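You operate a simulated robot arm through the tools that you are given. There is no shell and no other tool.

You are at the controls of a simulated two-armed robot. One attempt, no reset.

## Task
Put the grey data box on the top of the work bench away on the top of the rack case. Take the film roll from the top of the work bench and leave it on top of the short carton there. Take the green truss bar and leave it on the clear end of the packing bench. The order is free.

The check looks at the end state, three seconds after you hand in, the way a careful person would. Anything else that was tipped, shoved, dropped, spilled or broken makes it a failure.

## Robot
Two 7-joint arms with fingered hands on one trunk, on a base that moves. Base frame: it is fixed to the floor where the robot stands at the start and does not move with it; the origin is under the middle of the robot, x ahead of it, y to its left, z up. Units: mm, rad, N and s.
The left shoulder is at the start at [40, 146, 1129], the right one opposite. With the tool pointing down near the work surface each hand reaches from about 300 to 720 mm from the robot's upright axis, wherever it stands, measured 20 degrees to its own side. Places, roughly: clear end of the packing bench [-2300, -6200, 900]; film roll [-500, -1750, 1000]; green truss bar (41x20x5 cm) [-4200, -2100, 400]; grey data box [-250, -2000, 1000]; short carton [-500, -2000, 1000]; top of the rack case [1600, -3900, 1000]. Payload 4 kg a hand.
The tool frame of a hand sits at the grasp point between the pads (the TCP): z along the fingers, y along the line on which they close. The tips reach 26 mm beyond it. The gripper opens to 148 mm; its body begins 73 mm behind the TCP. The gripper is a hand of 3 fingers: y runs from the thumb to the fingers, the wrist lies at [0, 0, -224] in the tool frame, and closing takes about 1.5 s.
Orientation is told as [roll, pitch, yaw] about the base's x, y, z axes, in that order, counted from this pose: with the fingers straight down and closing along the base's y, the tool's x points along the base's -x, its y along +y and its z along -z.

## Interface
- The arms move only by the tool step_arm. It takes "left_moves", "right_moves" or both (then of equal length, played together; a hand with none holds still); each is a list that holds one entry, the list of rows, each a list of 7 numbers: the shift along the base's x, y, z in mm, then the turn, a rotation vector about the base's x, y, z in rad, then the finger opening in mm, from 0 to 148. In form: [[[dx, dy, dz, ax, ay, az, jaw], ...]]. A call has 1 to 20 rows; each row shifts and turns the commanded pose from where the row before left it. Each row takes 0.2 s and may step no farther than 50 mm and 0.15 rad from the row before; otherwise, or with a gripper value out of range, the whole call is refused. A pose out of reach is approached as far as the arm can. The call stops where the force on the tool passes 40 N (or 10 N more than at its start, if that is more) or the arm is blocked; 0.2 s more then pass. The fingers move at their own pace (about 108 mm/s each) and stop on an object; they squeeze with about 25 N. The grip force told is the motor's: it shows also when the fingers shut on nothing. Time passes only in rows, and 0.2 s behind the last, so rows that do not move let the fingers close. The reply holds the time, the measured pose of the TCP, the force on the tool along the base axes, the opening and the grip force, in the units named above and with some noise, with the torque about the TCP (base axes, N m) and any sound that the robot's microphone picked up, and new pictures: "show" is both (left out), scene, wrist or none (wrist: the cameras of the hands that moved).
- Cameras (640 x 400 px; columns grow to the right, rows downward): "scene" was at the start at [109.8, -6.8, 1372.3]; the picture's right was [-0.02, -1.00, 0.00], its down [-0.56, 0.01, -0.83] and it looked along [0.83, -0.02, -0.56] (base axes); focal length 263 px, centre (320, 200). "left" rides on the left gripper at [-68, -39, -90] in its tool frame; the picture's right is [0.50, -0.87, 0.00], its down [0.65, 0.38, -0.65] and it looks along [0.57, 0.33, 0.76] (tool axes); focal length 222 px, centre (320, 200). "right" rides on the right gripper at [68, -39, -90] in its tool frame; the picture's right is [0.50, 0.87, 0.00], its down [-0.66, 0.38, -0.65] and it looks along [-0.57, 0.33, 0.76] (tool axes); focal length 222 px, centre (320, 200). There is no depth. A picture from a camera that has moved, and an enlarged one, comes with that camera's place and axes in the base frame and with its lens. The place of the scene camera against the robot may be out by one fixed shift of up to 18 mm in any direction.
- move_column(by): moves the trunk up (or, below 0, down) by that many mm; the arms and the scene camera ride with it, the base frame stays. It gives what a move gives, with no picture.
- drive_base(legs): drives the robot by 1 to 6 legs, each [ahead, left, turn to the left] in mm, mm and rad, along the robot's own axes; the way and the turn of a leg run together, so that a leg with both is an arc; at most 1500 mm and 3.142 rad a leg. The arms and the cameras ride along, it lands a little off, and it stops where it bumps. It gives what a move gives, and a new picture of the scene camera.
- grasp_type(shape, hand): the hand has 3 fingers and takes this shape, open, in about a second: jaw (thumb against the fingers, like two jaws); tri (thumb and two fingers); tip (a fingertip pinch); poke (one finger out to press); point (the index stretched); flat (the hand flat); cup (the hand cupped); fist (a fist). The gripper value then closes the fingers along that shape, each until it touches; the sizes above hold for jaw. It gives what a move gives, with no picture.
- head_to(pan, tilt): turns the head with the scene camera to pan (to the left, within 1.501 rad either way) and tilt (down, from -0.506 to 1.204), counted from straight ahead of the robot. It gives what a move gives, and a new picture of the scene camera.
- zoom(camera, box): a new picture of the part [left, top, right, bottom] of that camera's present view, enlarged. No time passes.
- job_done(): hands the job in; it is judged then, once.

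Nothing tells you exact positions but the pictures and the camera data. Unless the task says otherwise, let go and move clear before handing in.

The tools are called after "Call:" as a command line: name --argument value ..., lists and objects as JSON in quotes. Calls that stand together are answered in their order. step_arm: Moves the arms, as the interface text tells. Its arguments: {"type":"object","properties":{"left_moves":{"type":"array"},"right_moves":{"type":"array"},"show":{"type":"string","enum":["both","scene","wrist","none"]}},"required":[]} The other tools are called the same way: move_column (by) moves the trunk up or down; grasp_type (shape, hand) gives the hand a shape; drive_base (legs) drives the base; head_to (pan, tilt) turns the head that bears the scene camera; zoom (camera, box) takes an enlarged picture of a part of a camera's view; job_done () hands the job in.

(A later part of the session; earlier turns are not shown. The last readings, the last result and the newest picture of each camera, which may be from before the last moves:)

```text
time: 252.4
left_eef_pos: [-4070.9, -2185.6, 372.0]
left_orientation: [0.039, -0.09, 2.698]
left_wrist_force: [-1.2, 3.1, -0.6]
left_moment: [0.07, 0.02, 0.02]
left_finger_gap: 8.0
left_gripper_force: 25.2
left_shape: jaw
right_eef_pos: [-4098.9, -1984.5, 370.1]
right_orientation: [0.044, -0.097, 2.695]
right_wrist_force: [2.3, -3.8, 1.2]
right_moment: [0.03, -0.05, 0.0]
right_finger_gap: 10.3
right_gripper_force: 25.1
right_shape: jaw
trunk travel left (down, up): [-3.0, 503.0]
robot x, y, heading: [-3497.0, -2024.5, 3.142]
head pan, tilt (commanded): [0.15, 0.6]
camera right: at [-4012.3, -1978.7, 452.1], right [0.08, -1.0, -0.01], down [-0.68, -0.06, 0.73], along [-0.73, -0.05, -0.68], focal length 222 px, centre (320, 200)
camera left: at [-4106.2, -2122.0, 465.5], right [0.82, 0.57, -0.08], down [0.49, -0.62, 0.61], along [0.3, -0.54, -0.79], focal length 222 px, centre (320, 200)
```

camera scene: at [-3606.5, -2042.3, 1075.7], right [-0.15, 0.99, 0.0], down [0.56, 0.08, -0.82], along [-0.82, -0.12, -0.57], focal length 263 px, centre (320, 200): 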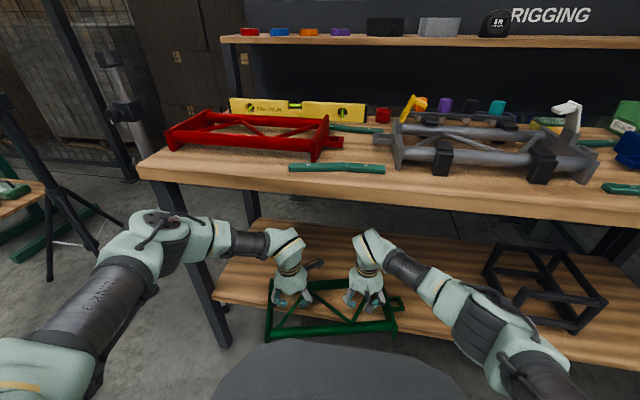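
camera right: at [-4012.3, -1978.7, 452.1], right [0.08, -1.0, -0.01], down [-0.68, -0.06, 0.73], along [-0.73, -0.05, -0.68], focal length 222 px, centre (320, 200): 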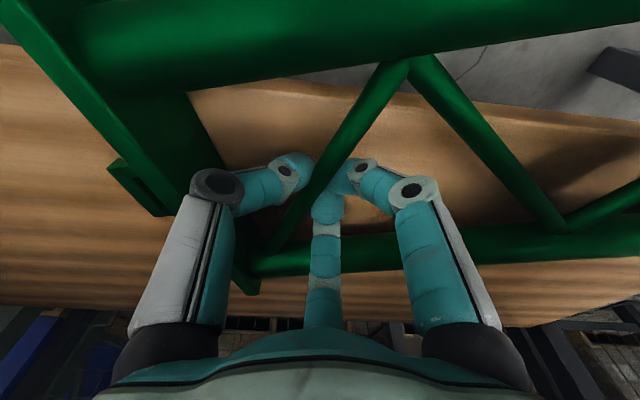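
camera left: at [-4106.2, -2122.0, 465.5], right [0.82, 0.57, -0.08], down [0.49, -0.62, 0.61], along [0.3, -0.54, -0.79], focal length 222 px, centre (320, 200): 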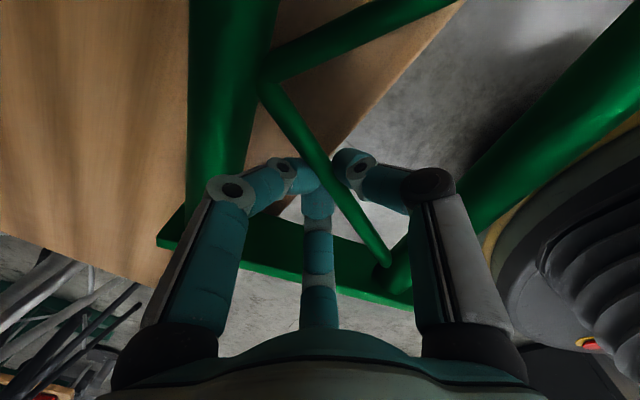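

Both clamped (gaps 8 and 10 mm, 25 N each). Lifting both together, slowly.

Call:
step_arm --left_moves '[[[0, 0, 3, 0, 0, 0, 0], [0, 0, 3, 0, 0, 0, 0], [0, 0, 3, 0, 0, 0, 0], [0, 0, 3, 0, 0, 0, 0], [0, 0, 3, 0, 0, 0, 0], [0, 0, 0, 0, 0, 0, 0]]]' --right_moves '[[[0, 0, 3, 0, 0, 0, 0], [0, 0, 3, 0, 0, 0, 0], [0, 0, 3, 0, 0, 0, 0], [0, 0, 3, 0, 0, 0, 0], [0, 0, 3, 0, 0, 0, 0], [0, 0, 0, 0, 0, 0, 0]]]' --show "both"

Call:
zoom --camera "scene" --box '[230, 210, 430, 350]'

```text
time: 253.8
left_eef_pos: [-4071.0, -2184.6, 387.0]
left_orientation: [0.039, -0.09, 2.698]
left_wrist_force: [-0.4, 3.6, -3.2]
left_moment: [0.11, 0.02, 0.01]
left_finger_gap: 7.8
left_gripper_force: 24.7
left_shape: jaw
right_eef_pos: [-4097.8, -1984.7, 384.7]
right_orientation: [0.045, -0.094, 2.695]
right_wrist_force: [0.7, -3.1, -3.8]
right_moment: [-0.01, 0.03, -0.01]
right_finger_gap: 10.4
right_gripper_force: 25.1
right_shape: jaw
trunk travel left (down, up): [-3.0, 503.0]
robot x, y, heading: [-3499.7, -2025.7, 3.138]
head pan, tilt (commanded): [0.15, 0.6]
camera scene: at [-3607.3, -2042.4, 1075.6], right [-0.15, 0.99, 0.0], down [0.56, 0.08, -0.82], along [-0.82, -0.12, -0.57], focal length 263 px, centre (320, 200)
camera right: at [-4012.3, -1978.8, 467.5], right [0.08, -1.0, -0.01], down [-0.68, -0.06, 0.73], along [-0.73, -0.05, -0.69], focal length 222 px, centre (320, 200)
camera left: at [-4106.7, -2122.2, 480.8], right [0.82, 0.57, -0.08], down [0.49, -0.62, 0.61], along [0.3, -0.54, -0.79], focal length 222 px, centre (320, 200)
```

scene: 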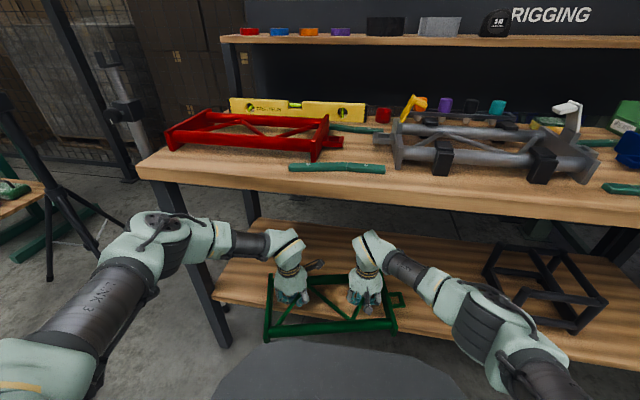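
right: 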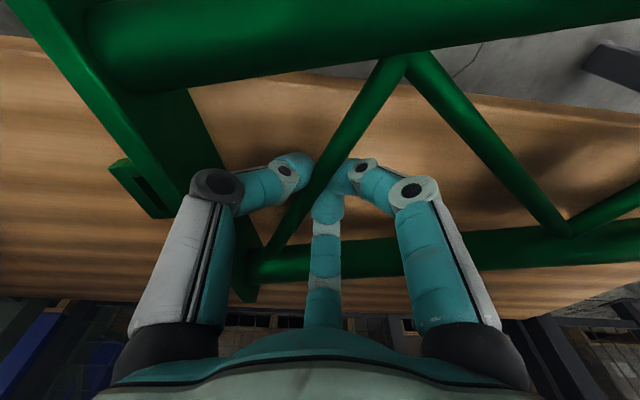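
left: 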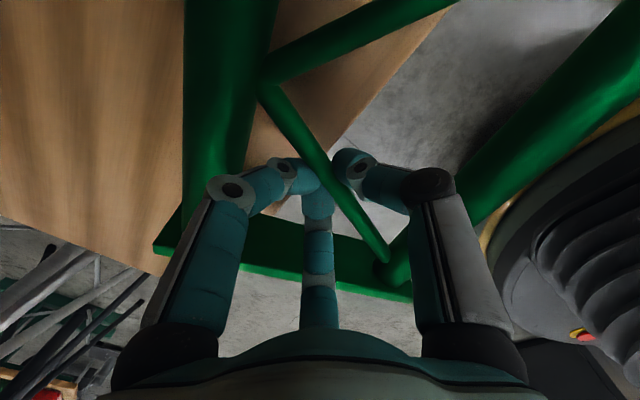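

```text
2.86 times, centred on (330, 280) of scene
camera zoom: at [-3607.3, -2042.4, 1075.6], right [-0.15, 0.99, 0.0], down [0.56, 0.08, -0.82], along [-0.82, -0.12, -0.57], focal length 752 px, centre (291, -29)
```

zoom: 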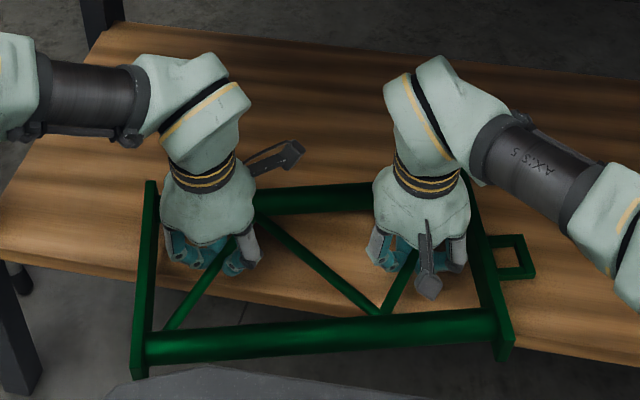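

Weight is shared (3.2 + 3.8 N) and the truss looks level. Lifting 20 mm more, then backing out from under the bench.

Call:
step_arm --left_moves '[[[0, 0, 4, 0, 0, 0, 0], [0, 0, 5, 0, 0, 0, 0], [0, 0, 5, 0, 0, 0, 0], [0, 0, 5, 0, 0, 0, 0], [0, 0, 5, 0, 0, 0, 0], [0, 0, 0, 0, 0, 0, 0]]]' --right_moves '[[[0, 0, 4, 0, 0, 0, 0], [0, 0, 5, 0, 0, 0, 0], [0, 0, 5, 0, 0, 0, 0], [0, 0, 5, 0, 0, 0, 0], [0, 0, 5, 0, 0, 0, 0], [0, 0, 0, 0, 0, 0, 0]]]' --show "both"

Call:
zoom --camera "scene" --box '[230, 210, 430, 350]'

```text
time: 255.2
left_eef_pos: [-4070.8, -2186.1, 410.5]
left_orientation: [0.039, -0.09, 2.699]
left_wrist_force: [-1.0, 2.9, -3.4]
left_moment: [0.08, 0.01, 0.03]
left_finger_gap: 8.0
left_gripper_force: 25.4
left_shape: jaw
right_eef_pos: [-4100.1, -1983.5, 409.3]
right_orientation: [0.042, -0.095, 2.695]
right_wrist_force: [1.5, -2.5, -4.5]
right_moment: [-0.06, -0.01, -0.01]
right_finger_gap: 10.3
right_gripper_force: 25.1
right_shape: jaw
trunk travel left (down, up): [-3.0, 503.0]
robot x, y, heading: [-3496.1, -2025.6, 3.14]
head pan, tilt (commanded): [0.15, 0.6]
camera scene: at [-3607.3, -2042.4, 1075.6], right [-0.15, 0.99, 0.0], down [0.56, 0.08, -0.82], along [-0.82, -0.12, -0.57], focal length 263 px, centre (320, 200)
camera right: at [-4012.5, -1978.8, 491.7], right [0.08, -1.0, -0.01], down [-0.68, -0.06, 0.73], along [-0.73, -0.05, -0.68], focal length 222 px, centre (320, 200)
camera left: at [-4105.9, -2122.1, 504.6], right [0.82, 0.57, -0.08], down [0.49, -0.62, 0.61], along [0.3, -0.54, -0.79], focal length 222 px, centre (320, 200)
```

scene: 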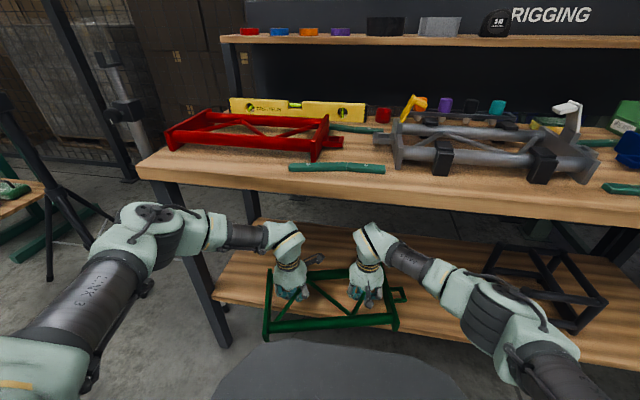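
right: 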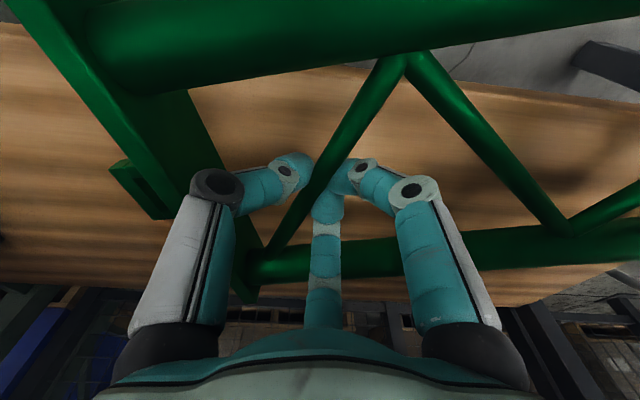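
left: 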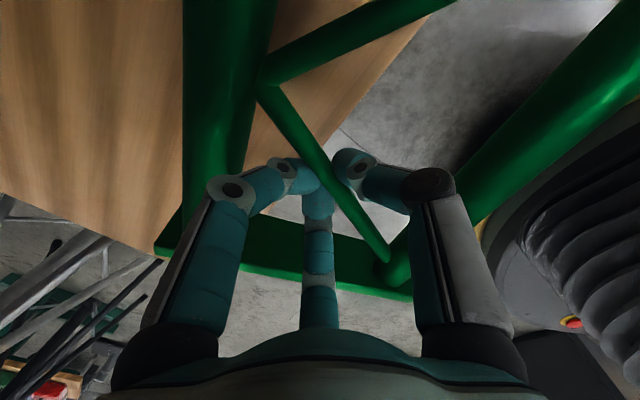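

```text
2.86 times, centred on (330, 280) of scene
camera zoom: at [-3607.3, -2042.4, 1075.6], right [-0.15, 0.99, 0.0], down [0.56, 0.08, -0.82], along [-0.82, -0.12, -0.57], focal length 752 px, centre (291, -29)
```

zoom: 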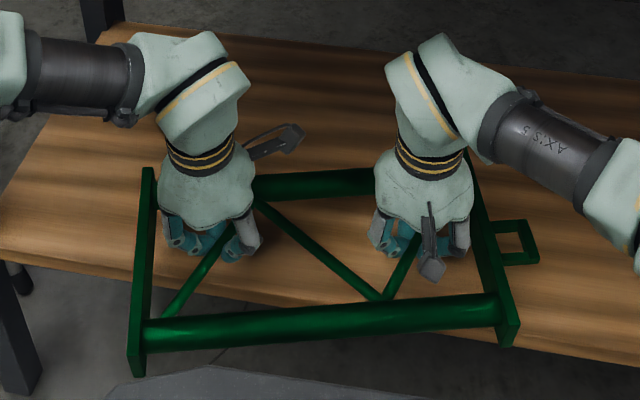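

Fully carried now (about 8 N in total), level within a few degrees. I'll back straight out from under the bench top.

Call:
drive_base --legs '[[-150, 0, 0], [-160, 0, 0]]'

Call:
zoom --camera "left" --box '[0, 0, 640, 400]'

Call:
zoom --camera "right" --box '[0, 0, 640, 400]'

```text
time: 257.6
left_eef_pos: [-3759.6, -2187.1, 411.3]
left_orientation: [0.041, -0.089, 2.698]
left_wrist_force: [0.0, 1.9, -2.5]
left_moment: [0.03, 0.06, 0.01]
left_finger_gap: 8.1
left_gripper_force: 25.0
left_shape: jaw
right_eef_pos: [-3787.9, -1986.1, 410.4]
right_orientation: [0.044, -0.095, 2.698]
right_wrist_force: [0.6, -2.8, -4.2]
right_moment: [0.0, 0.03, 0.0]
right_finger_gap: 10.2
right_gripper_force: 25.2
right_shape: jaw
trunk travel left (down, up): [-3.0, 503.0]
robot x, y, heading: [-3186.0, -2022.9, 3.141]
head pan, tilt (commanded): [0.15, 0.6]
camera scene: at [-3295.5, -2043.1, 1075.7], right [-0.15, 0.99, 0.0], down [0.56, 0.08, -0.82], along [-0.82, -0.12, -0.57], focal length 263 px, centre (320, 200)
```

scene: 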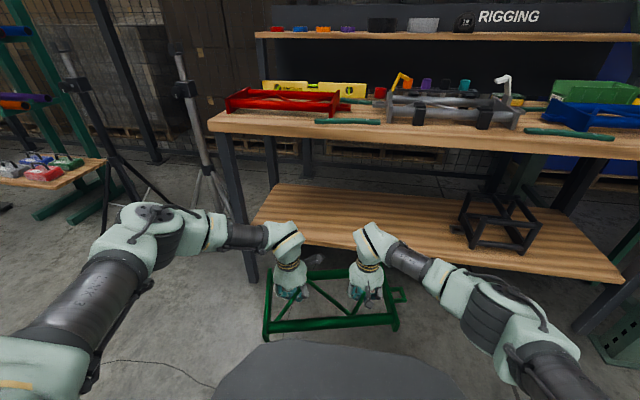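

```text
1.00 times, centred on (320, 200) of left (not enlarged: the box is as wide or as high as the picture)
camera zoom: at [-3794.7, -2123.7, 505.4], right [0.82, 0.57, -0.08], down [0.49, -0.62, 0.61], along [0.3, -0.54, -0.79], focal length 222 px, centre (320, 200)
```

zoom: 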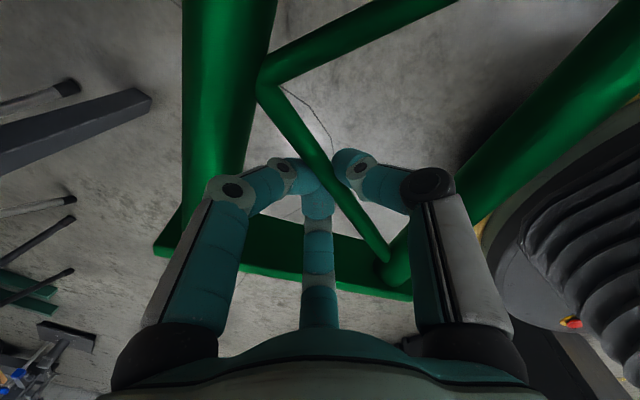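

```text
1.00 times, centred on (320, 200) of right (not enlarged: the box is as wide or as high as the picture)
camera zoom: at [-3701.4, -1980.4, 492.1], right [0.08, -1.0, -0.01], down [-0.68, -0.06, 0.73], along [-0.73, -0.05, -0.68], focal length 222 px, centre (320, 200)
```

zoom: 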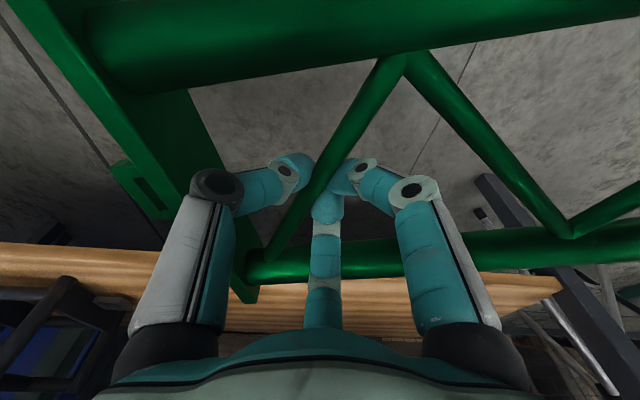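

The truss is clear and held by both hands. Now raising the trunk in front of the bench, in steps.

Call:
move_column --by 250

Call:
move_column --by 250

Call:
head_to --pan 0.0 --tilt 0.9

```text
time: 260.2
left_eef_pos: [-3760.9, -2187.1, 660.3]
left_orientation: [0.039, -0.089, 2.7]
left_wrist_force: [0.3, 2.0, -2.4]
left_moment: [0.08, 0.03, 0.03]
left_finger_gap: 8.0
left_gripper_force: 24.6
left_shape: jaw
right_eef_pos: [-3788.4, -1985.9, 658.9]
right_orientation: [0.042, -0.093, 2.698]
right_wrist_force: [0.0, -2.3, -4.4]
right_moment: [-0.04, 0.0, -0.01]
right_finger_gap: 10.1
right_gripper_force: 25.4
right_shape: jaw
trunk travel left (down, up): [-253.0, 253.0]
robot x, y, heading: [-3191.4, -2024.9, 3.14]
head pan, tilt (commanded): [0.15, 0.6]
```

```text
time: 262.8
left_eef_pos: [-3760.1, -2186.4, 909.8]
left_orientation: [0.04, -0.088, 2.7]
left_wrist_force: [-0.5, 2.1, -2.7]
left_moment: [0.08, 0.01, 0.01]
left_finger_gap: 8.0
left_gripper_force: 25.3
left_shape: jaw
right_eef_pos: [-3788.0, -1986.7, 907.3]
right_orientation: [0.043, -0.094, 2.699]
right_wrist_force: [-0.6, -1.7, -4.7]
right_moment: [0.01, 0.01, -0.02]
right_finger_gap: 10.1
right_gripper_force: 24.7
right_shape: jaw
trunk travel left (down, up): [-503.0, 3.0]
robot x, y, heading: [-3188.4, -2027.0, 3.138]
head pan, tilt (commanded): [0.15, 0.6]
```

```text
time: 263.6
left_eef_pos: [-3760.4, -2186.9, 909.5]
left_orientation: [0.04, -0.09, 2.701]
left_wrist_force: [-1.9, 2.4, -3.1]
left_moment: [0.09, 0.07, 0.02]
left_finger_gap: 7.9
left_gripper_force: 25.7
left_shape: jaw
right_eef_pos: [-3789.0, -1985.5, 906.8]
right_orientation: [0.043, -0.094, 2.698]
right_wrist_force: [0.3, -1.5, -4.3]
right_moment: [0.03, 0.0, -0.02]
right_finger_gap: 10.0
right_gripper_force: 25.1
right_shape: jaw
trunk travel left (down, up): [-503.0, 3.0]
robot x, y, heading: [-3187.6, -2024.5, 3.138]
head pan, tilt (commanded): [0.0, 0.901]
camera scene: at [-3285.2, -2030.0, 1549.6], right [0.0, 1.0, 0.0], down [0.78, 0.0, -0.62], along [-0.62, 0.0, -0.78], focal length 263 px, centre (320, 200)
```

scene: 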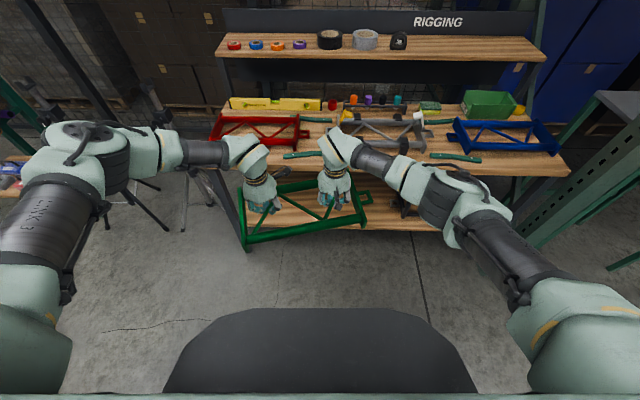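

Stable. I'll raise both hands together by 110 mm for travel and table clearance.

Call:
step_arm --left_moves '[[[0, 0, 11, 0, 0, 0, 0], [0, 0, 11, 0, 0, 0, 0], [0, 0, 11, 0, 0, 0, 0], [0, 0, 11, 0, 0, 0, 0], [0, 0, 11, 0, 0, 0, 0], [0, 0, 11, 0, 0, 0, 0], [0, 0, 11, 0, 0, 0, 0], [0, 0, 11, 0, 0, 0, 0], [0, 0, 11, 0, 0, 0, 0], [0, 0, 11, 0, 0, 0, 0]]]' --right_moves '[[[0, 0, 11, 0, 0, 0, 0], [0, 0, 11, 0, 0, 0, 0], [0, 0, 11, 0, 0, 0, 0], [0, 0, 11, 0, 0, 0, 0], [0, 0, 11, 0, 0, 0, 0], [0, 0, 11, 0, 0, 0, 0], [0, 0, 11, 0, 0, 0, 0], [0, 0, 11, 0, 0, 0, 0], [0, 0, 11, 0, 0, 0, 0], [0, 0, 11, 0, 0, 0, 0]]]' --show "scene"

```text
time: 265.8
left_eef_pos: [-3759.9, -2187.8, 1020.8]
left_orientation: [0.042, -0.091, 2.701]
left_wrist_force: [0.7, 2.5, -3.0]
left_moment: [0.03, 0.02, 0.0]
left_finger_gap: 8.0
left_gripper_force: 25.3
left_shape: jaw
right_eef_pos: [-3788.6, -1985.8, 1017.5]
right_orientation: [0.043, -0.095, 2.699]
right_wrist_force: [0.6, -2.4, -4.1]
right_moment: [0.01, 0.02, 0.03]
right_finger_gap: 10.1
right_gripper_force: 24.7
right_shape: jaw
trunk travel left (down, up): [-503.0, 3.0]
robot x, y, heading: [-3189.2, -2025.8, 3.14]
head pan, tilt (commanded): [0.0, 0.901]
camera scene: at [-3284.6, -2029.9, 1549.6], right [0.0, 1.0, 0.0], down [0.78, 0.0, -0.62], along [-0.62, 0.0, -0.78], focal length 263 px, centre (320, 200)
```

scene: 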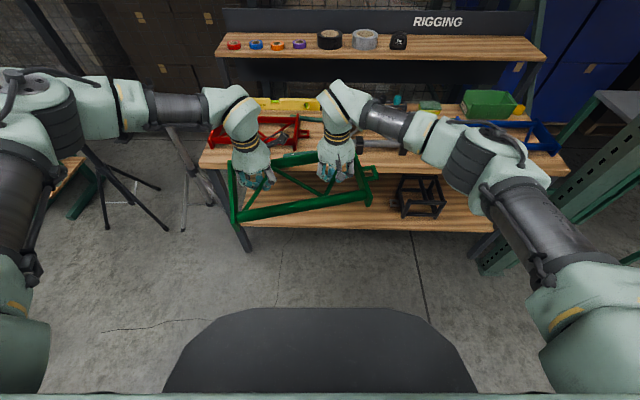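

Now I'll turn left 90° to face the packing side (-y) and look at the way ahead.

Call:
drive_base --legs '[[0, 0, 0.785], [0, 0, 0.785]]'

Call:
head_to --pan 0.0 --tilt 0.45

```text
time: 270.3
left_eef_pos: [-3028.5, -2597.8, 1020.2]
left_orientation: [0.042, -0.089, -2.016]
left_wrist_force: [-0.9, 0.0, -3.4]
left_moment: [-0.04, 0.04, 0.01]
left_finger_gap: 8.0
left_gripper_force: 25.4
left_shape: jaw
right_eef_pos: [-3229.8, -2624.0, 1018.4]
right_orientation: [0.043, -0.093, -2.02]
right_wrist_force: [1.5, 0.2, -4.2]
right_moment: [-0.01, -0.02, -0.03]
right_finger_gap: 10.1
right_gripper_force: 24.8
right_shape: jaw
trunk travel left (down, up): [-503.0, 3.0]
robot x, y, heading: [-3189.1, -2025.3, -1.573]
head pan, tilt (commanded): [0.0, 0.901]
camera scene: at [-3188.9, -2127.1, 1549.5], right [-1.0, 0.0, 0.0], down [0.0, 0.78, -0.62], along [0.0, -0.62, -0.78], focal length 263 px, centre (320, 200)
```

scene: 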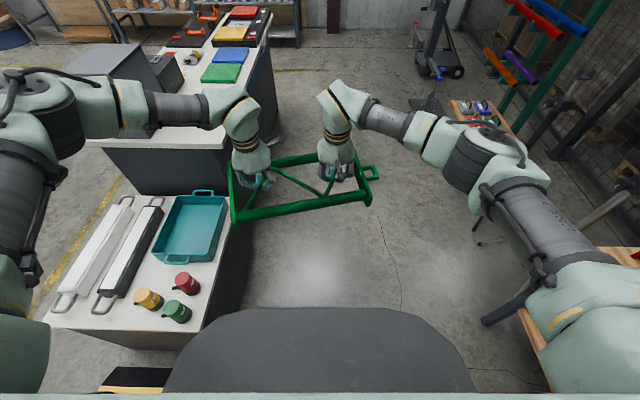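

```text
time: 271.2
left_eef_pos: [-3028.0, -2597.9, 1020.2]
left_orientation: [0.04, -0.089, -2.016]
left_wrist_force: [-1.2, -0.6, -3.1]
left_moment: [0.0, 0.03, 0.04]
left_finger_gap: 7.8
left_gripper_force: 24.8
left_shape: jaw
right_eef_pos: [-3230.5, -2624.0, 1016.8]
right_orientation: [0.043, -0.093, -2.02]
right_wrist_force: [1.1, 0.5, -3.1]
right_moment: [-0.02, 0.0, 0.0]
right_finger_gap: 10.2
right_gripper_force: 25.2
right_shape: jaw
trunk travel left (down, up): [-503.0, 3.0]
robot x, y, heading: [-3188.1, -2024.0, -1.578]
head pan, tilt (commanded): [0.0, 0.45]
camera scene: at [-3188.3, -2143.3, 1587.8], right [-1.0, 0.0, 0.0], down [0.0, 0.44, -0.9], along [0.0, -0.9, -0.44], focal length 263 px, centre (320, 200)
```

scene: 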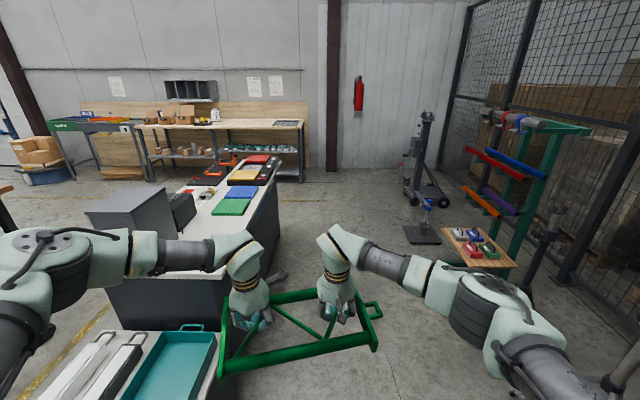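

The corridor between the kit-up bench (west side x≈-2755) and the stands (x≈-4230) leads to the packing bench by the wall. I'll shift right 270 mm and drive down the middle.

Call:
drive_base --legs '[[0, -270, 0], [1200, 0, 0]]'

Call:
head_to --pan 0.25 --tilt 0.4

```text
time: 278.8
left_eef_pos: [-3290.4, -3799.2, 1020.6]
left_orientation: [0.042, -0.089, -2.004]
left_wrist_force: [-1.7, 0.5, -2.9]
left_moment: [-0.05, 0.04, 0.02]
left_finger_gap: 7.7
left_gripper_force: 25.2
left_shape: jaw
right_eef_pos: [-3489.4, -3830.3, 1017.7]
right_orientation: [0.044, -0.094, -2.006]
right_wrist_force: [1.5, 1.4, -3.6]
right_moment: [-0.03, 0.02, -0.04]
right_finger_gap: 10.1
right_gripper_force: 25.3
right_shape: jaw
trunk travel left (down, up): [-503.0, 3.0]
robot x, y, heading: [-3460.0, -3232.2, -1.565]
head pan, tilt (commanded): [0.0, 0.45]
camera scene: at [-3454.8, -3347.9, 1587.9], right [-1.0, -0.01, 0.0], down [0.0, 0.44, -0.9], along [0.01, -0.9, -0.44], focal length 263 px, centre (320, 200)
```

scene: 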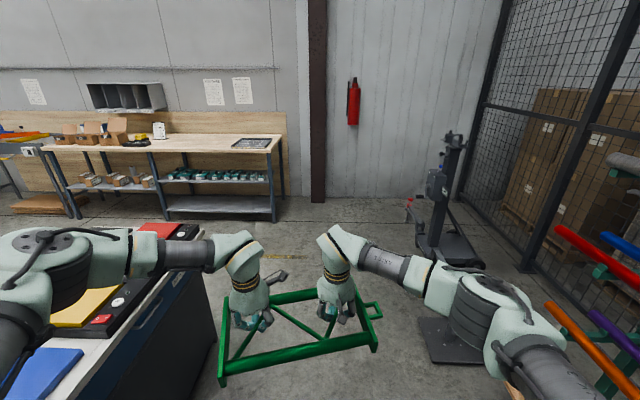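

```text
time: 279.6
left_eef_pos: [-3289.0, -3800.8, 1020.3]
left_orientation: [0.042, -0.088, -2.003]
left_wrist_force: [0.5, -0.1, -2.1]
left_moment: [-0.07, 0.03, 0.0]
left_finger_gap: 7.8
left_gripper_force: 24.8
left_shape: jaw
right_eef_pos: [-3490.9, -3830.1, 1017.1]
right_orientation: [0.043, -0.094, -2.003]
right_wrist_force: [1.0, 0.5, -4.3]
right_moment: [-0.01, 0.0, -0.01]
right_finger_gap: 10.1
right_gripper_force: 25.1
right_shape: jaw
trunk travel left (down, up): [-503.0, 3.0]
robot x, y, heading: [-3454.9, -3232.9, -1.564]
head pan, tilt (commanded): [0.25, 0.4]
camera scene: at [-3431.9, -3346.8, 1592.5], right [-0.97, -0.25, 0.0], down [-0.1, 0.38, -0.92], along [0.23, -0.89, -0.39], focal length 263 px, centre (320, 200)
```

scene: 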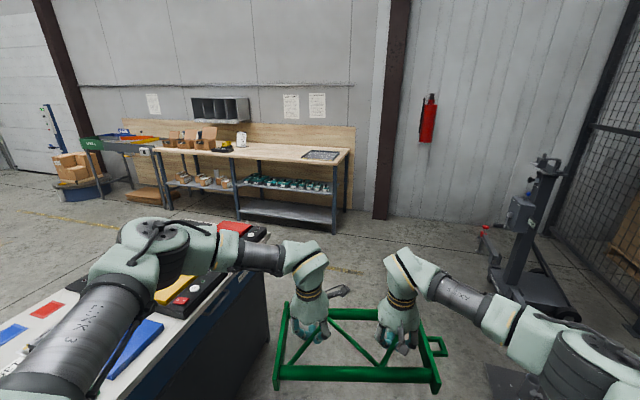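

Call:
zoom --camera "scene" --box '[130, 90, 370, 240]'

```text
2.67 times, centred on (250, 165) of scene
camera zoom: at [-3431.9, -3346.8, 1592.5], right [-0.97, -0.25, 0.0], down [-0.1, 0.38, -0.92], along [0.23, -0.89, -0.39], focal length 702 px, centre (507, 293)
```

zoom: 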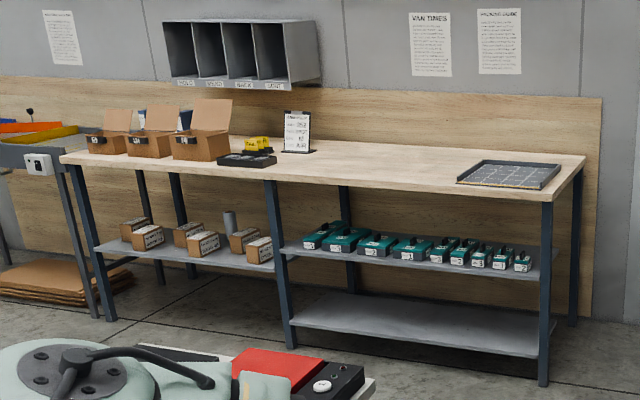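

The packing bench's clear stretch lies between the sign/cartons and the grid tray, around x -2500…-1900, front edge y≈-5880. I'll continue down, then slide left to x≈-2230.

Call:
drive_base --legs '[[1400, 0, -0.007], [350, 0, 0], [0, 1220, 0]]'

Call:
head_to --pan 0.0 --tilt 0.55

```text
time: 294.2
left_eef_pos: [-2068.1, -5549.4, 1020.7]
left_orientation: [0.043, -0.089, -2.013]
left_wrist_force: [-1.9, -1.0, -3.3]
left_moment: [-0.01, 0.03, 0.01]
left_finger_gap: 8.0
left_gripper_force: 24.4
left_shape: jaw
right_eef_pos: [-2269.2, -5576.7, 1017.8]
right_orientation: [0.044, -0.095, -2.018]
right_wrist_force: [1.4, 0.2, -4.3]
right_moment: [0.0, -0.06, -0.02]
right_finger_gap: 9.9
right_gripper_force: 25.0
right_shape: jaw
trunk travel left (down, up): [-503.0, 3.0]
robot x, y, heading: [-2228.0, -4973.7, -1.574]
head pan, tilt (commanded): [0.25, 0.4]
camera scene: at [-2205.7, -5093.2, 1592.5], right [-0.97, -0.24, 0.0], down [-0.09, 0.38, -0.92], along [0.22, -0.89, -0.39], focal length 263 px, centre (320, 200)
```

scene: 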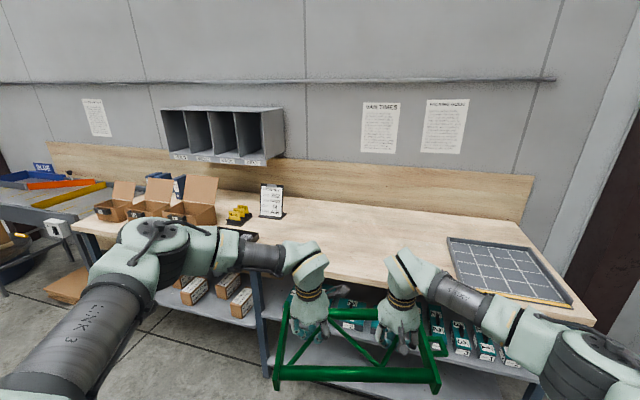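

```text
time: 294.9
left_eef_pos: [-2068.1, -5548.9, 1020.6]
left_orientation: [0.041, -0.088, -2.014]
left_wrist_force: [-0.4, -0.3, -2.9]
left_moment: [-0.05, 0.03, 0.02]
left_finger_gap: 8.0
left_gripper_force: 24.8
left_shape: jaw
right_eef_pos: [-2268.6, -5576.5, 1018.3]
right_orientation: [0.043, -0.094, -2.018]
right_wrist_force: [0.9, 0.9, -5.3]
right_moment: [0.0, 0.01, 0.0]
right_finger_gap: 9.8
right_gripper_force: 25.3
right_shape: jaw
trunk travel left (down, up): [-503.0, 3.0]
robot x, y, heading: [-2228.9, -4977.3, -1.57]
head pan, tilt (commanded): [0.0, 0.55]
camera scene: at [-2227.4, -5093.1, 1578.9], right [-1.0, 0.0, 0.0], down [0.0, 0.52, -0.85], along [0.0, -0.85, -0.52], focal length 263 px, centre (320, 200)
```

scene: 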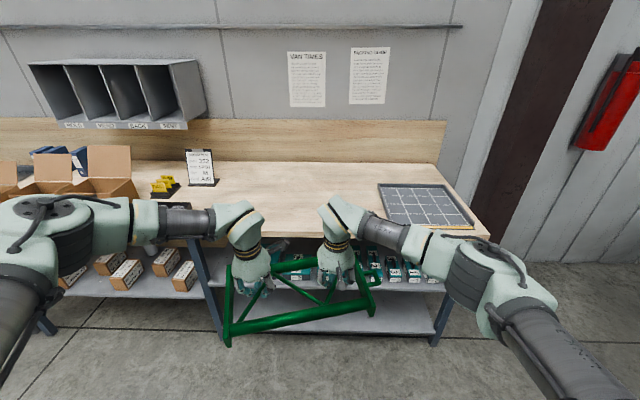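

The clear stretch spans x≈-2520…-1700; the truss currently spans about -2370…-2010, which fits. I'll approach the bench, first 380 mm, and check the height.

Call:
drive_base --legs '[[380, 30, 0]]'

Call:
head_to --pan 0.0 --tilt 0.75

Call:
zoom --camera "left" --box '[0, 0, 640, 400]'

Call:
zoom --camera "right" --box '[0, 0, 640, 400]'

```text
time: 297.4
left_eef_pos: [-2038.9, -5925.9, 1021.2]
left_orientation: [0.041, -0.091, -2.014]
left_wrist_force: [-1.4, 0.5, -3.7]
left_moment: [-0.04, 0.01, 0.02]
left_finger_gap: 8.0
left_gripper_force: 24.9
left_shape: jaw
right_eef_pos: [-2240.4, -5954.1, 1018.5]
right_orientation: [0.046, -0.097, -2.016]
right_wrist_force: [0.7, 0.4, -4.6]
right_moment: [-0.01, -0.03, -0.03]
right_finger_gap: 9.9
right_gripper_force: 24.8
right_shape: jaw
trunk travel left (down, up): [-503.0, 3.0]
robot x, y, heading: [-2195.1, -5356.2, -1.582]
head pan, tilt (commanded): [0.0, 0.55]
camera scene: at [-2198.6, -5469.7, 1579.0], right [-1.0, 0.0, 0.0], down [0.0, 0.52, -0.85], along [0.0, -0.85, -0.52], focal length 263 px, centre (320, 200)
```

scene: 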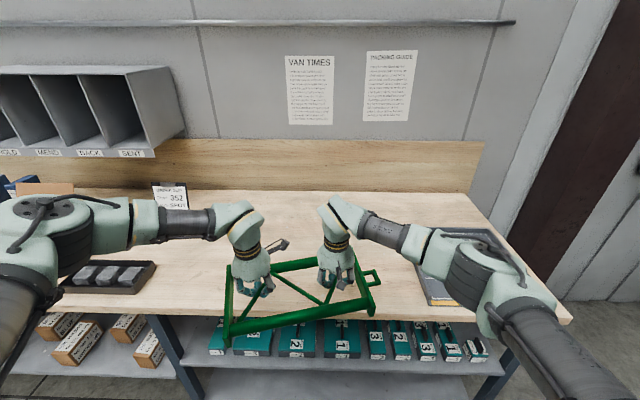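

```text
time: 298.1
left_eef_pos: [-2038.3, -5927.6, 1020.4]
left_orientation: [0.04, -0.089, -2.016]
left_wrist_force: [-0.9, -0.9, -3.1]
left_moment: [0.0, 0.04, 0.02]
left_finger_gap: 7.8
left_gripper_force: 25.4
left_shape: jaw
right_eef_pos: [-2238.5, -5955.7, 1017.4]
right_orientation: [0.042, -0.094, -2.017]
right_wrist_force: [0.7, -0.8, -4.0]
right_moment: [0.03, 0.07, -0.02]
right_finger_gap: 10.1
right_gripper_force: 25.1
right_shape: jaw
trunk travel left (down, up): [-503.0, 3.0]
robot x, y, heading: [-2198.2, -5355.9, -1.572]
head pan, tilt (commanded): [0.0, 0.75]
camera scene: at [-2198.3, -5465.7, 1561.5], right [-1.0, 0.0, 0.0], down [0.0, 0.68, -0.73], along [0.0, -0.73, -0.68], focal length 263 px, centre (320, 200)
```

scene: 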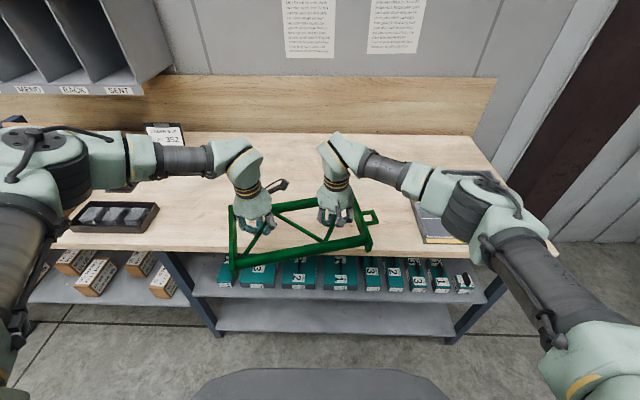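

```text
1.00 times, centred on (320, 200) of left (not enlarged: the box is as wide or as high as the picture)
camera zoom: at [-2101.8, -5964.2, 1113.7], right [-0.57, 0.82, -0.08], down [0.62, 0.49, 0.61], along [0.54, 0.3, -0.79], focal length 222 px, centre (320, 200)
```

zoom: 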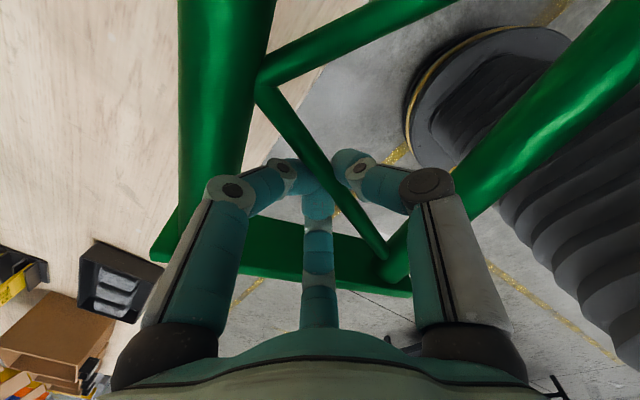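

```text
1.00 times, centred on (320, 200) of right (not enlarged: the box is as wide or as high as the picture)
camera zoom: at [-2245.2, -5869.6, 1099.6], right [1.0, 0.08, -0.01], down [0.06, -0.68, 0.73], along [0.05, -0.73, -0.69], focal length 222 px, centre (320, 200)
```

zoom: 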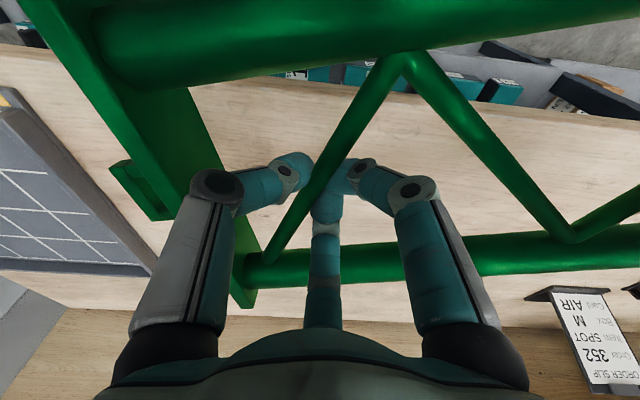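

From the wrist view the bench's front edge is at y≈-5957 and its top at z≈860. I'll move 240 mm further so the whole truss is over the clear area.

Call:
drive_base --legs '[[240, 0, 0]]'

Call:
head_to --pan 0.0 --tilt 0.85

Call:
zoom --camera "left" --box '[0, 0, 640, 400]'

Call:
zoom --camera "right" --box '[0, 0, 640, 400]'

```text
time: 299.9
left_eef_pos: [-2039.1, -6165.0, 1021.9]
left_orientation: [0.042, -0.092, -2.014]
left_wrist_force: [-0.8, 0.2, -2.9]
left_moment: [-0.03, 0.06, 0.0]
left_finger_gap: 7.7
left_gripper_force: 25.1
left_shape: jaw
right_eef_pos: [-2238.6, -6194.0, 1018.5]
right_orientation: [0.046, -0.097, -2.016]
right_wrist_force: [0.9, 1.0, -2.6]
right_moment: [0.0, 0.04, -0.01]
right_finger_gap: 10.0
right_gripper_force: 24.7
right_shape: jaw
trunk travel left (down, up): [-503.0, 3.0]
robot x, y, heading: [-2198.6, -5596.4, -1.573]
head pan, tilt (commanded): [0.0, 0.75]
camera scene: at [-2198.9, -5701.8, 1561.7], right [-1.0, 0.0, 0.0], down [0.0, 0.68, -0.73], along [0.0, -0.73, -0.68], focal length 263 px, centre (320, 200)
```

scene: 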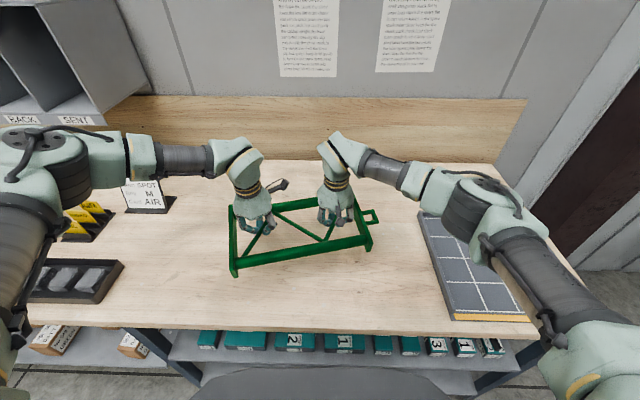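

```text
time: 300.5
left_eef_pos: [-2038.2, -6167.3, 1020.2]
left_orientation: [0.039, -0.091, -2.016]
left_wrist_force: [-1.3, -0.6, -3.5]
left_moment: [0.0, 0.02, 0.01]
left_finger_gap: 7.4
left_gripper_force: 24.6
left_shape: jaw
right_eef_pos: [-2237.8, -6194.4, 1017.1]
right_orientation: [0.045, -0.094, -2.017]
right_wrist_force: [-0.2, -0.7, -4.2]
right_moment: [-0.02, 0.01, -0.06]
right_finger_gap: 10.0
right_gripper_force: 24.1
right_shape: jaw
trunk travel left (down, up): [-503.0, 3.0]
robot x, y, heading: [-2200.8, -5592.8, -1.572]
head pan, tilt (commanded): [0.0, 0.85]
camera scene: at [-2198.9, -5700.0, 1553.5], right [-1.0, 0.0, 0.0], down [0.0, 0.75, -0.66], along [0.0, -0.66, -0.75], focal length 263 px, centre (320, 200)
```

scene: 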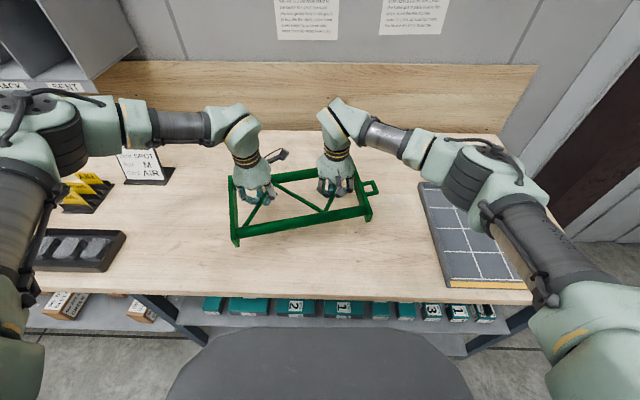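

```text
1.00 times, centred on (320, 200) of left (not enlarged: the box is as wide or as high as the picture)
camera zoom: at [-2102.0, -6203.4, 1114.0], right [-0.57, 0.82, -0.08], down [0.62, 0.49, 0.61], along [0.54, 0.3, -0.79], focal length 222 px, centre (320, 200)
```

zoom: 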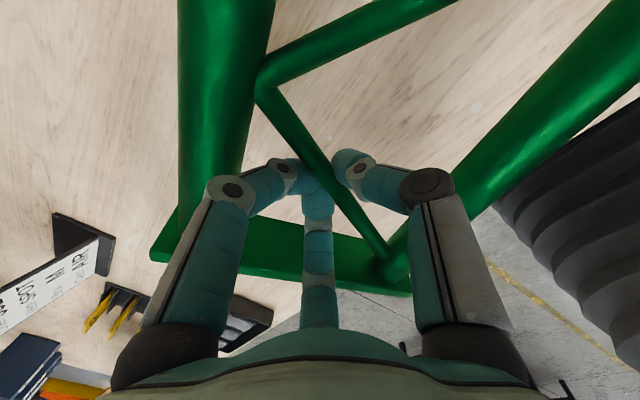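

```text
1.00 times, centred on (320, 200) of right (not enlarged: the box is as wide or as high as the picture)
camera zoom: at [-2245.4, -6108.8, 1099.9], right [1.0, 0.08, -0.01], down [0.06, -0.68, 0.73], along [0.05, -0.73, -0.69], focal length 222 px, centre (320, 200)
```

zoom: 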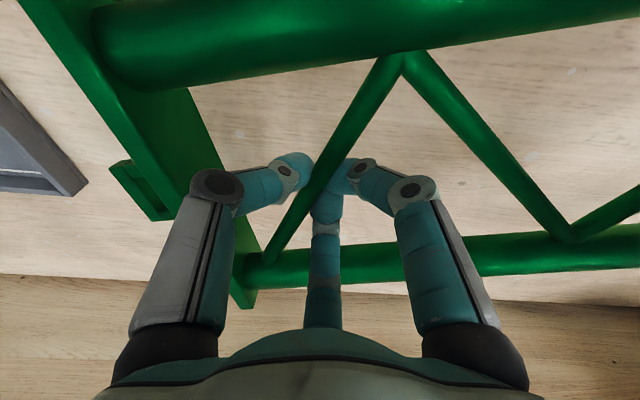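

The truss is entirely over the clear wood, about 100 mm inside the front edge, clear of the tray and the sign. Lowering with the trunk, first 80 mm.

Call:
move_column --by -80

Call:
zoom --camera "scene" --box '[200, 120, 420, 320]'

Call:
zoom --camera "left" --box '[0, 0, 640, 400]'

```text
time: 301.7
left_eef_pos: [-2039.2, -6166.8, 940.8]
left_orientation: [0.039, -0.087, -2.013]
left_wrist_force: [-1.0, 0.4, -2.3]
left_moment: [-0.02, 0.05, 0.0]
left_finger_gap: 7.8
left_gripper_force: 24.7
left_shape: jaw
right_eef_pos: [-2239.7, -6195.0, 938.0]
right_orientation: [0.044, -0.095, -2.016]
right_wrist_force: [0.3, -0.2, -4.8]
right_moment: [0.0, 0.01, 0.0]
right_finger_gap: 10.0
right_gripper_force: 24.9
right_shape: jaw
trunk travel left (down, up): [-423.0, 83.0]
robot x, y, heading: [-2200.4, -5596.3, -1.575]
head pan, tilt (commanded): [0.0, 0.85]
```

```text
2.00 times, centred on (310, 220) of scene
camera zoom: at [-2198.9, -5700.4, 1473.8], right [-1.0, 0.0, 0.0], down [0.0, 0.75, -0.66], along [0.0, -0.66, -0.75], focal length 526 px, centre (340, 160)
```

zoom: 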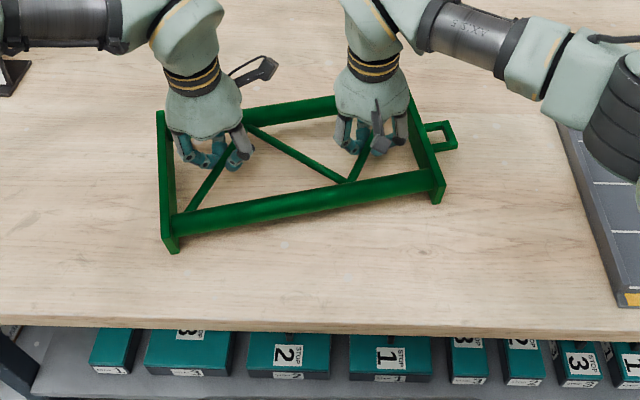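

```text
1.00 times, centred on (320, 200) of left (not enlarged: the box is as wide or as high as the picture)
camera zoom: at [-2102.1, -6203.8, 1034.5], right [-0.57, 0.82, -0.08], down [0.62, 0.49, 0.61], along [0.54, 0.3, -0.79], focal length 222 px, centre (320, 200)
```

zoom: 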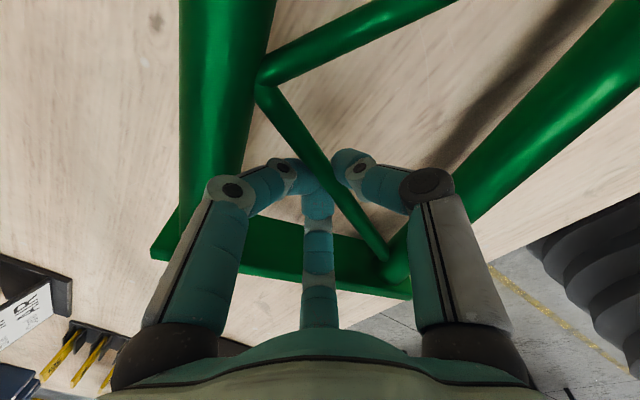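

Call:
step_arm --left_moves '[[[0, 0, -6, 0, 0, 0, 0], [0, 0, -6, 0, 0, 0, 0], [0, 0, -6, 0, 0, 0, 0], [0, 0, -4, 0, 0, 0, 0], [0, 0, 0, 0, 0, 0, 0]]]' --right_moves '[[[0, 0, -6, 0, 0, 0, 0], [0, 0, -6, 0, 0, 0, 0], [0, 0, -6, 0, 0, 0, 0], [0, 0, -4, 0, 0, 0, 0], [0, 0, 0, 0, 0, 0, 0]]]' --show "scene"

Call:
zoom --camera "scene" --box '[200, 120, 420, 320]'

```text
time: 302.9
left_eef_pos: [-2039.5, -6166.5, 916.4]
left_orientation: [0.04, -0.087, -2.015]
left_wrist_force: [-2.9, -0.2, -1.3]
left_moment: [-0.04, 0.03, 0.0]
left_finger_gap: 7.9
left_gripper_force: 24.8
left_shape: jaw
right_eef_pos: [-2239.8, -6195.0, 912.7]
right_orientation: [0.043, -0.09, -2.015]
right_wrist_force: [1.6, 1.4, -3.8]
right_moment: [0.01, -0.04, -0.02]
right_finger_gap: 9.1
right_gripper_force: 25.6
right_shape: jaw
trunk travel left (down, up): [-423.0, 83.0]
robot x, y, heading: [-2197.8, -5594.4, -1.57]
head pan, tilt (commanded): [0.0, 0.85]
camera scene: at [-2199.2, -5701.2, 1473.8], right [-1.0, 0.0, 0.0], down [0.0, 0.75, -0.66], along [0.0, -0.66, -0.75], focal length 263 px, centre (320, 200)
```

scene: 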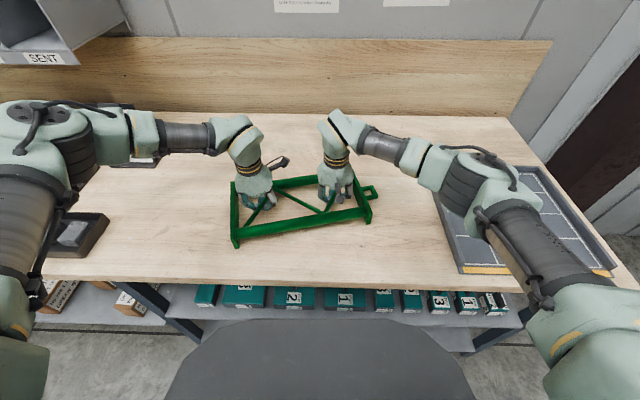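

```text
2.00 times, centred on (310, 220) of scene
camera zoom: at [-2199.2, -5701.2, 1473.8], right [-1.0, 0.0, 0.0], down [0.0, 0.75, -0.66], along [0.0, -0.66, -0.75], focal length 526 px, centre (340, 160)
```

zoom: 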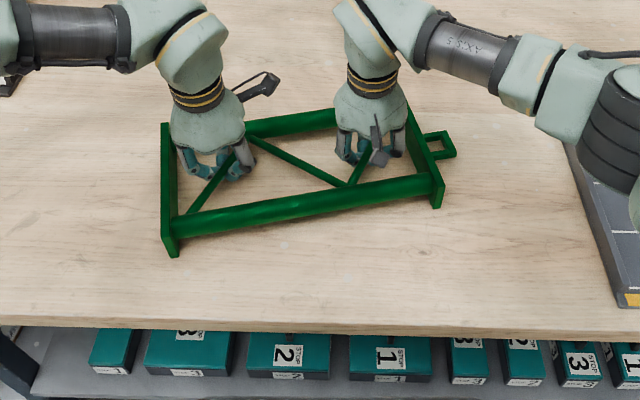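

Contact has begun at the sagging near side. I'll keep lowering in small steps so it lies down flat.

Call:
step_arm --left_moves '[[[0, 0, -3, 0, 0, 0, 0], [0, 0, -3, 0, 0, 0, 0], [0, 0, 0, 0, 0, 0, 0]]]' --right_moves '[[[0, 0, -3, 0, 0, 0, 0], [0, 0, -3, 0, 0, 0, 0], [0, 0, 0, 0, 0, 0, 0]]]' --show "none"

Call:
step_arm --left_moves '[[[0, 0, -3, 0, 0, 0, 0], [0, 0, -3, 0, 0, 0, 0], [0, 0, 0, 0, 0, 0, 0]]]' --right_moves '[[[0, 0, -3, 0, 0, 0, 0], [0, 0, -3, 0, 0, 0, 0], [0, 0, 0, 0, 0, 0, 0]]]' --show "wrist"

Call:
zoom --camera "scene" --box '[200, 120, 420, 320]'

```text
time: 303.7
left_eef_pos: [-2039.7, -6166.7, 912.5]
left_orientation: [0.041, -0.089, -2.013]
left_wrist_force: [-2.4, 0.9, -1.9]
left_moment: [0.01, 0.03, 0.06]
left_finger_gap: 6.9
left_gripper_force: 25.2
left_shape: jaw
right_eef_pos: [-2240.4, -6195.5, 909.8]
right_orientation: [0.043, -0.093, -2.017]
right_wrist_force: [2.1, -0.9, 0.4]
right_moment: [-0.05, -0.03, 0.08]
right_finger_gap: 9.0
right_gripper_force: 24.2
right_shape: jaw
trunk travel left (down, up): [-423.0, 83.0]
robot x, y, heading: [-2198.1, -5594.5, -1.57]
head pan, tilt (commanded): [0.0, 0.85]
```

```text
time: 304.5
left_eef_pos: [-2038.7, -6167.4, 906.7]
left_orientation: [0.041, -0.089, -2.014]
left_wrist_force: [0.5, 0.6, -0.2]
left_moment: [0.06, 0.03, -0.01]
left_finger_gap: 6.6
left_gripper_force: 25.1
left_shape: jaw
right_eef_pos: [-2239.9, -6195.1, 905.4]
right_orientation: [0.042, -0.094, -2.016]
right_wrist_force: [-0.3, 0.0, 2.8]
right_moment: [-0.01, 0.04, 0.03]
right_finger_gap: 8.7
right_gripper_force: 24.6
right_shape: jaw
trunk travel left (down, up): [-423.0, 83.0]
robot x, y, heading: [-2197.6, -5594.2, -1.57]
head pan, tilt (commanded): [0.0, 0.85]
camera right: at [-2246.1, -6108.8, 987.1], right [1.0, 0.08, -0.01], down [0.06, -0.68, 0.73], along [0.05, -0.73, -0.68], focal length 222 px, centre (320, 200)
camera left: at [-2101.8, -6203.2, 1001.2], right [-0.57, 0.82, -0.08], down [0.62, 0.49, 0.61], along [0.54, 0.3, -0.79], focal length 222 px, centre (320, 200)
```

right: 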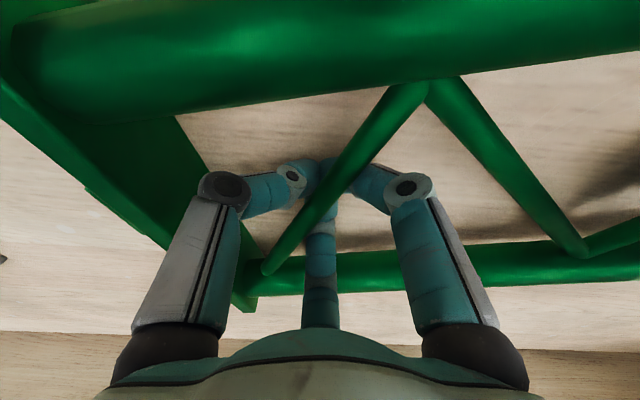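
left: 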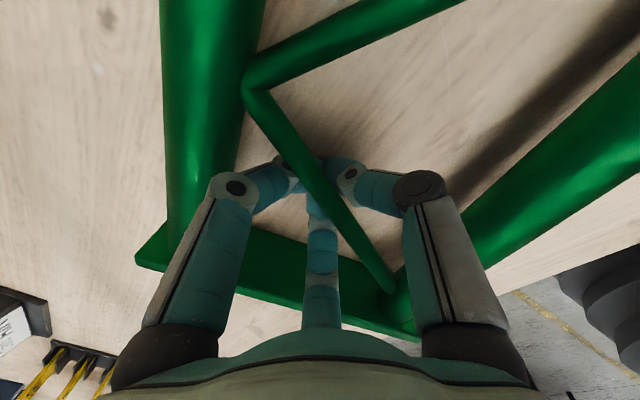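

```text
2.00 times, centred on (310, 220) of scene
camera zoom: at [-2199.1, -5699.4, 1474.1], right [-1.0, 0.0, 0.0], down [0.0, 0.75, -0.66], along [0.0, -0.66, -0.75], focal length 526 px, centre (340, 160)
```

zoom: 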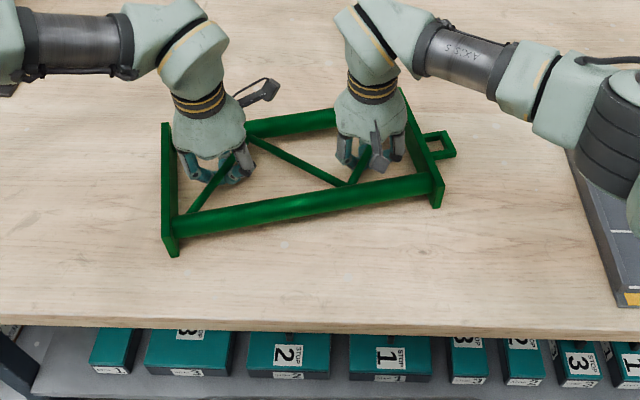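

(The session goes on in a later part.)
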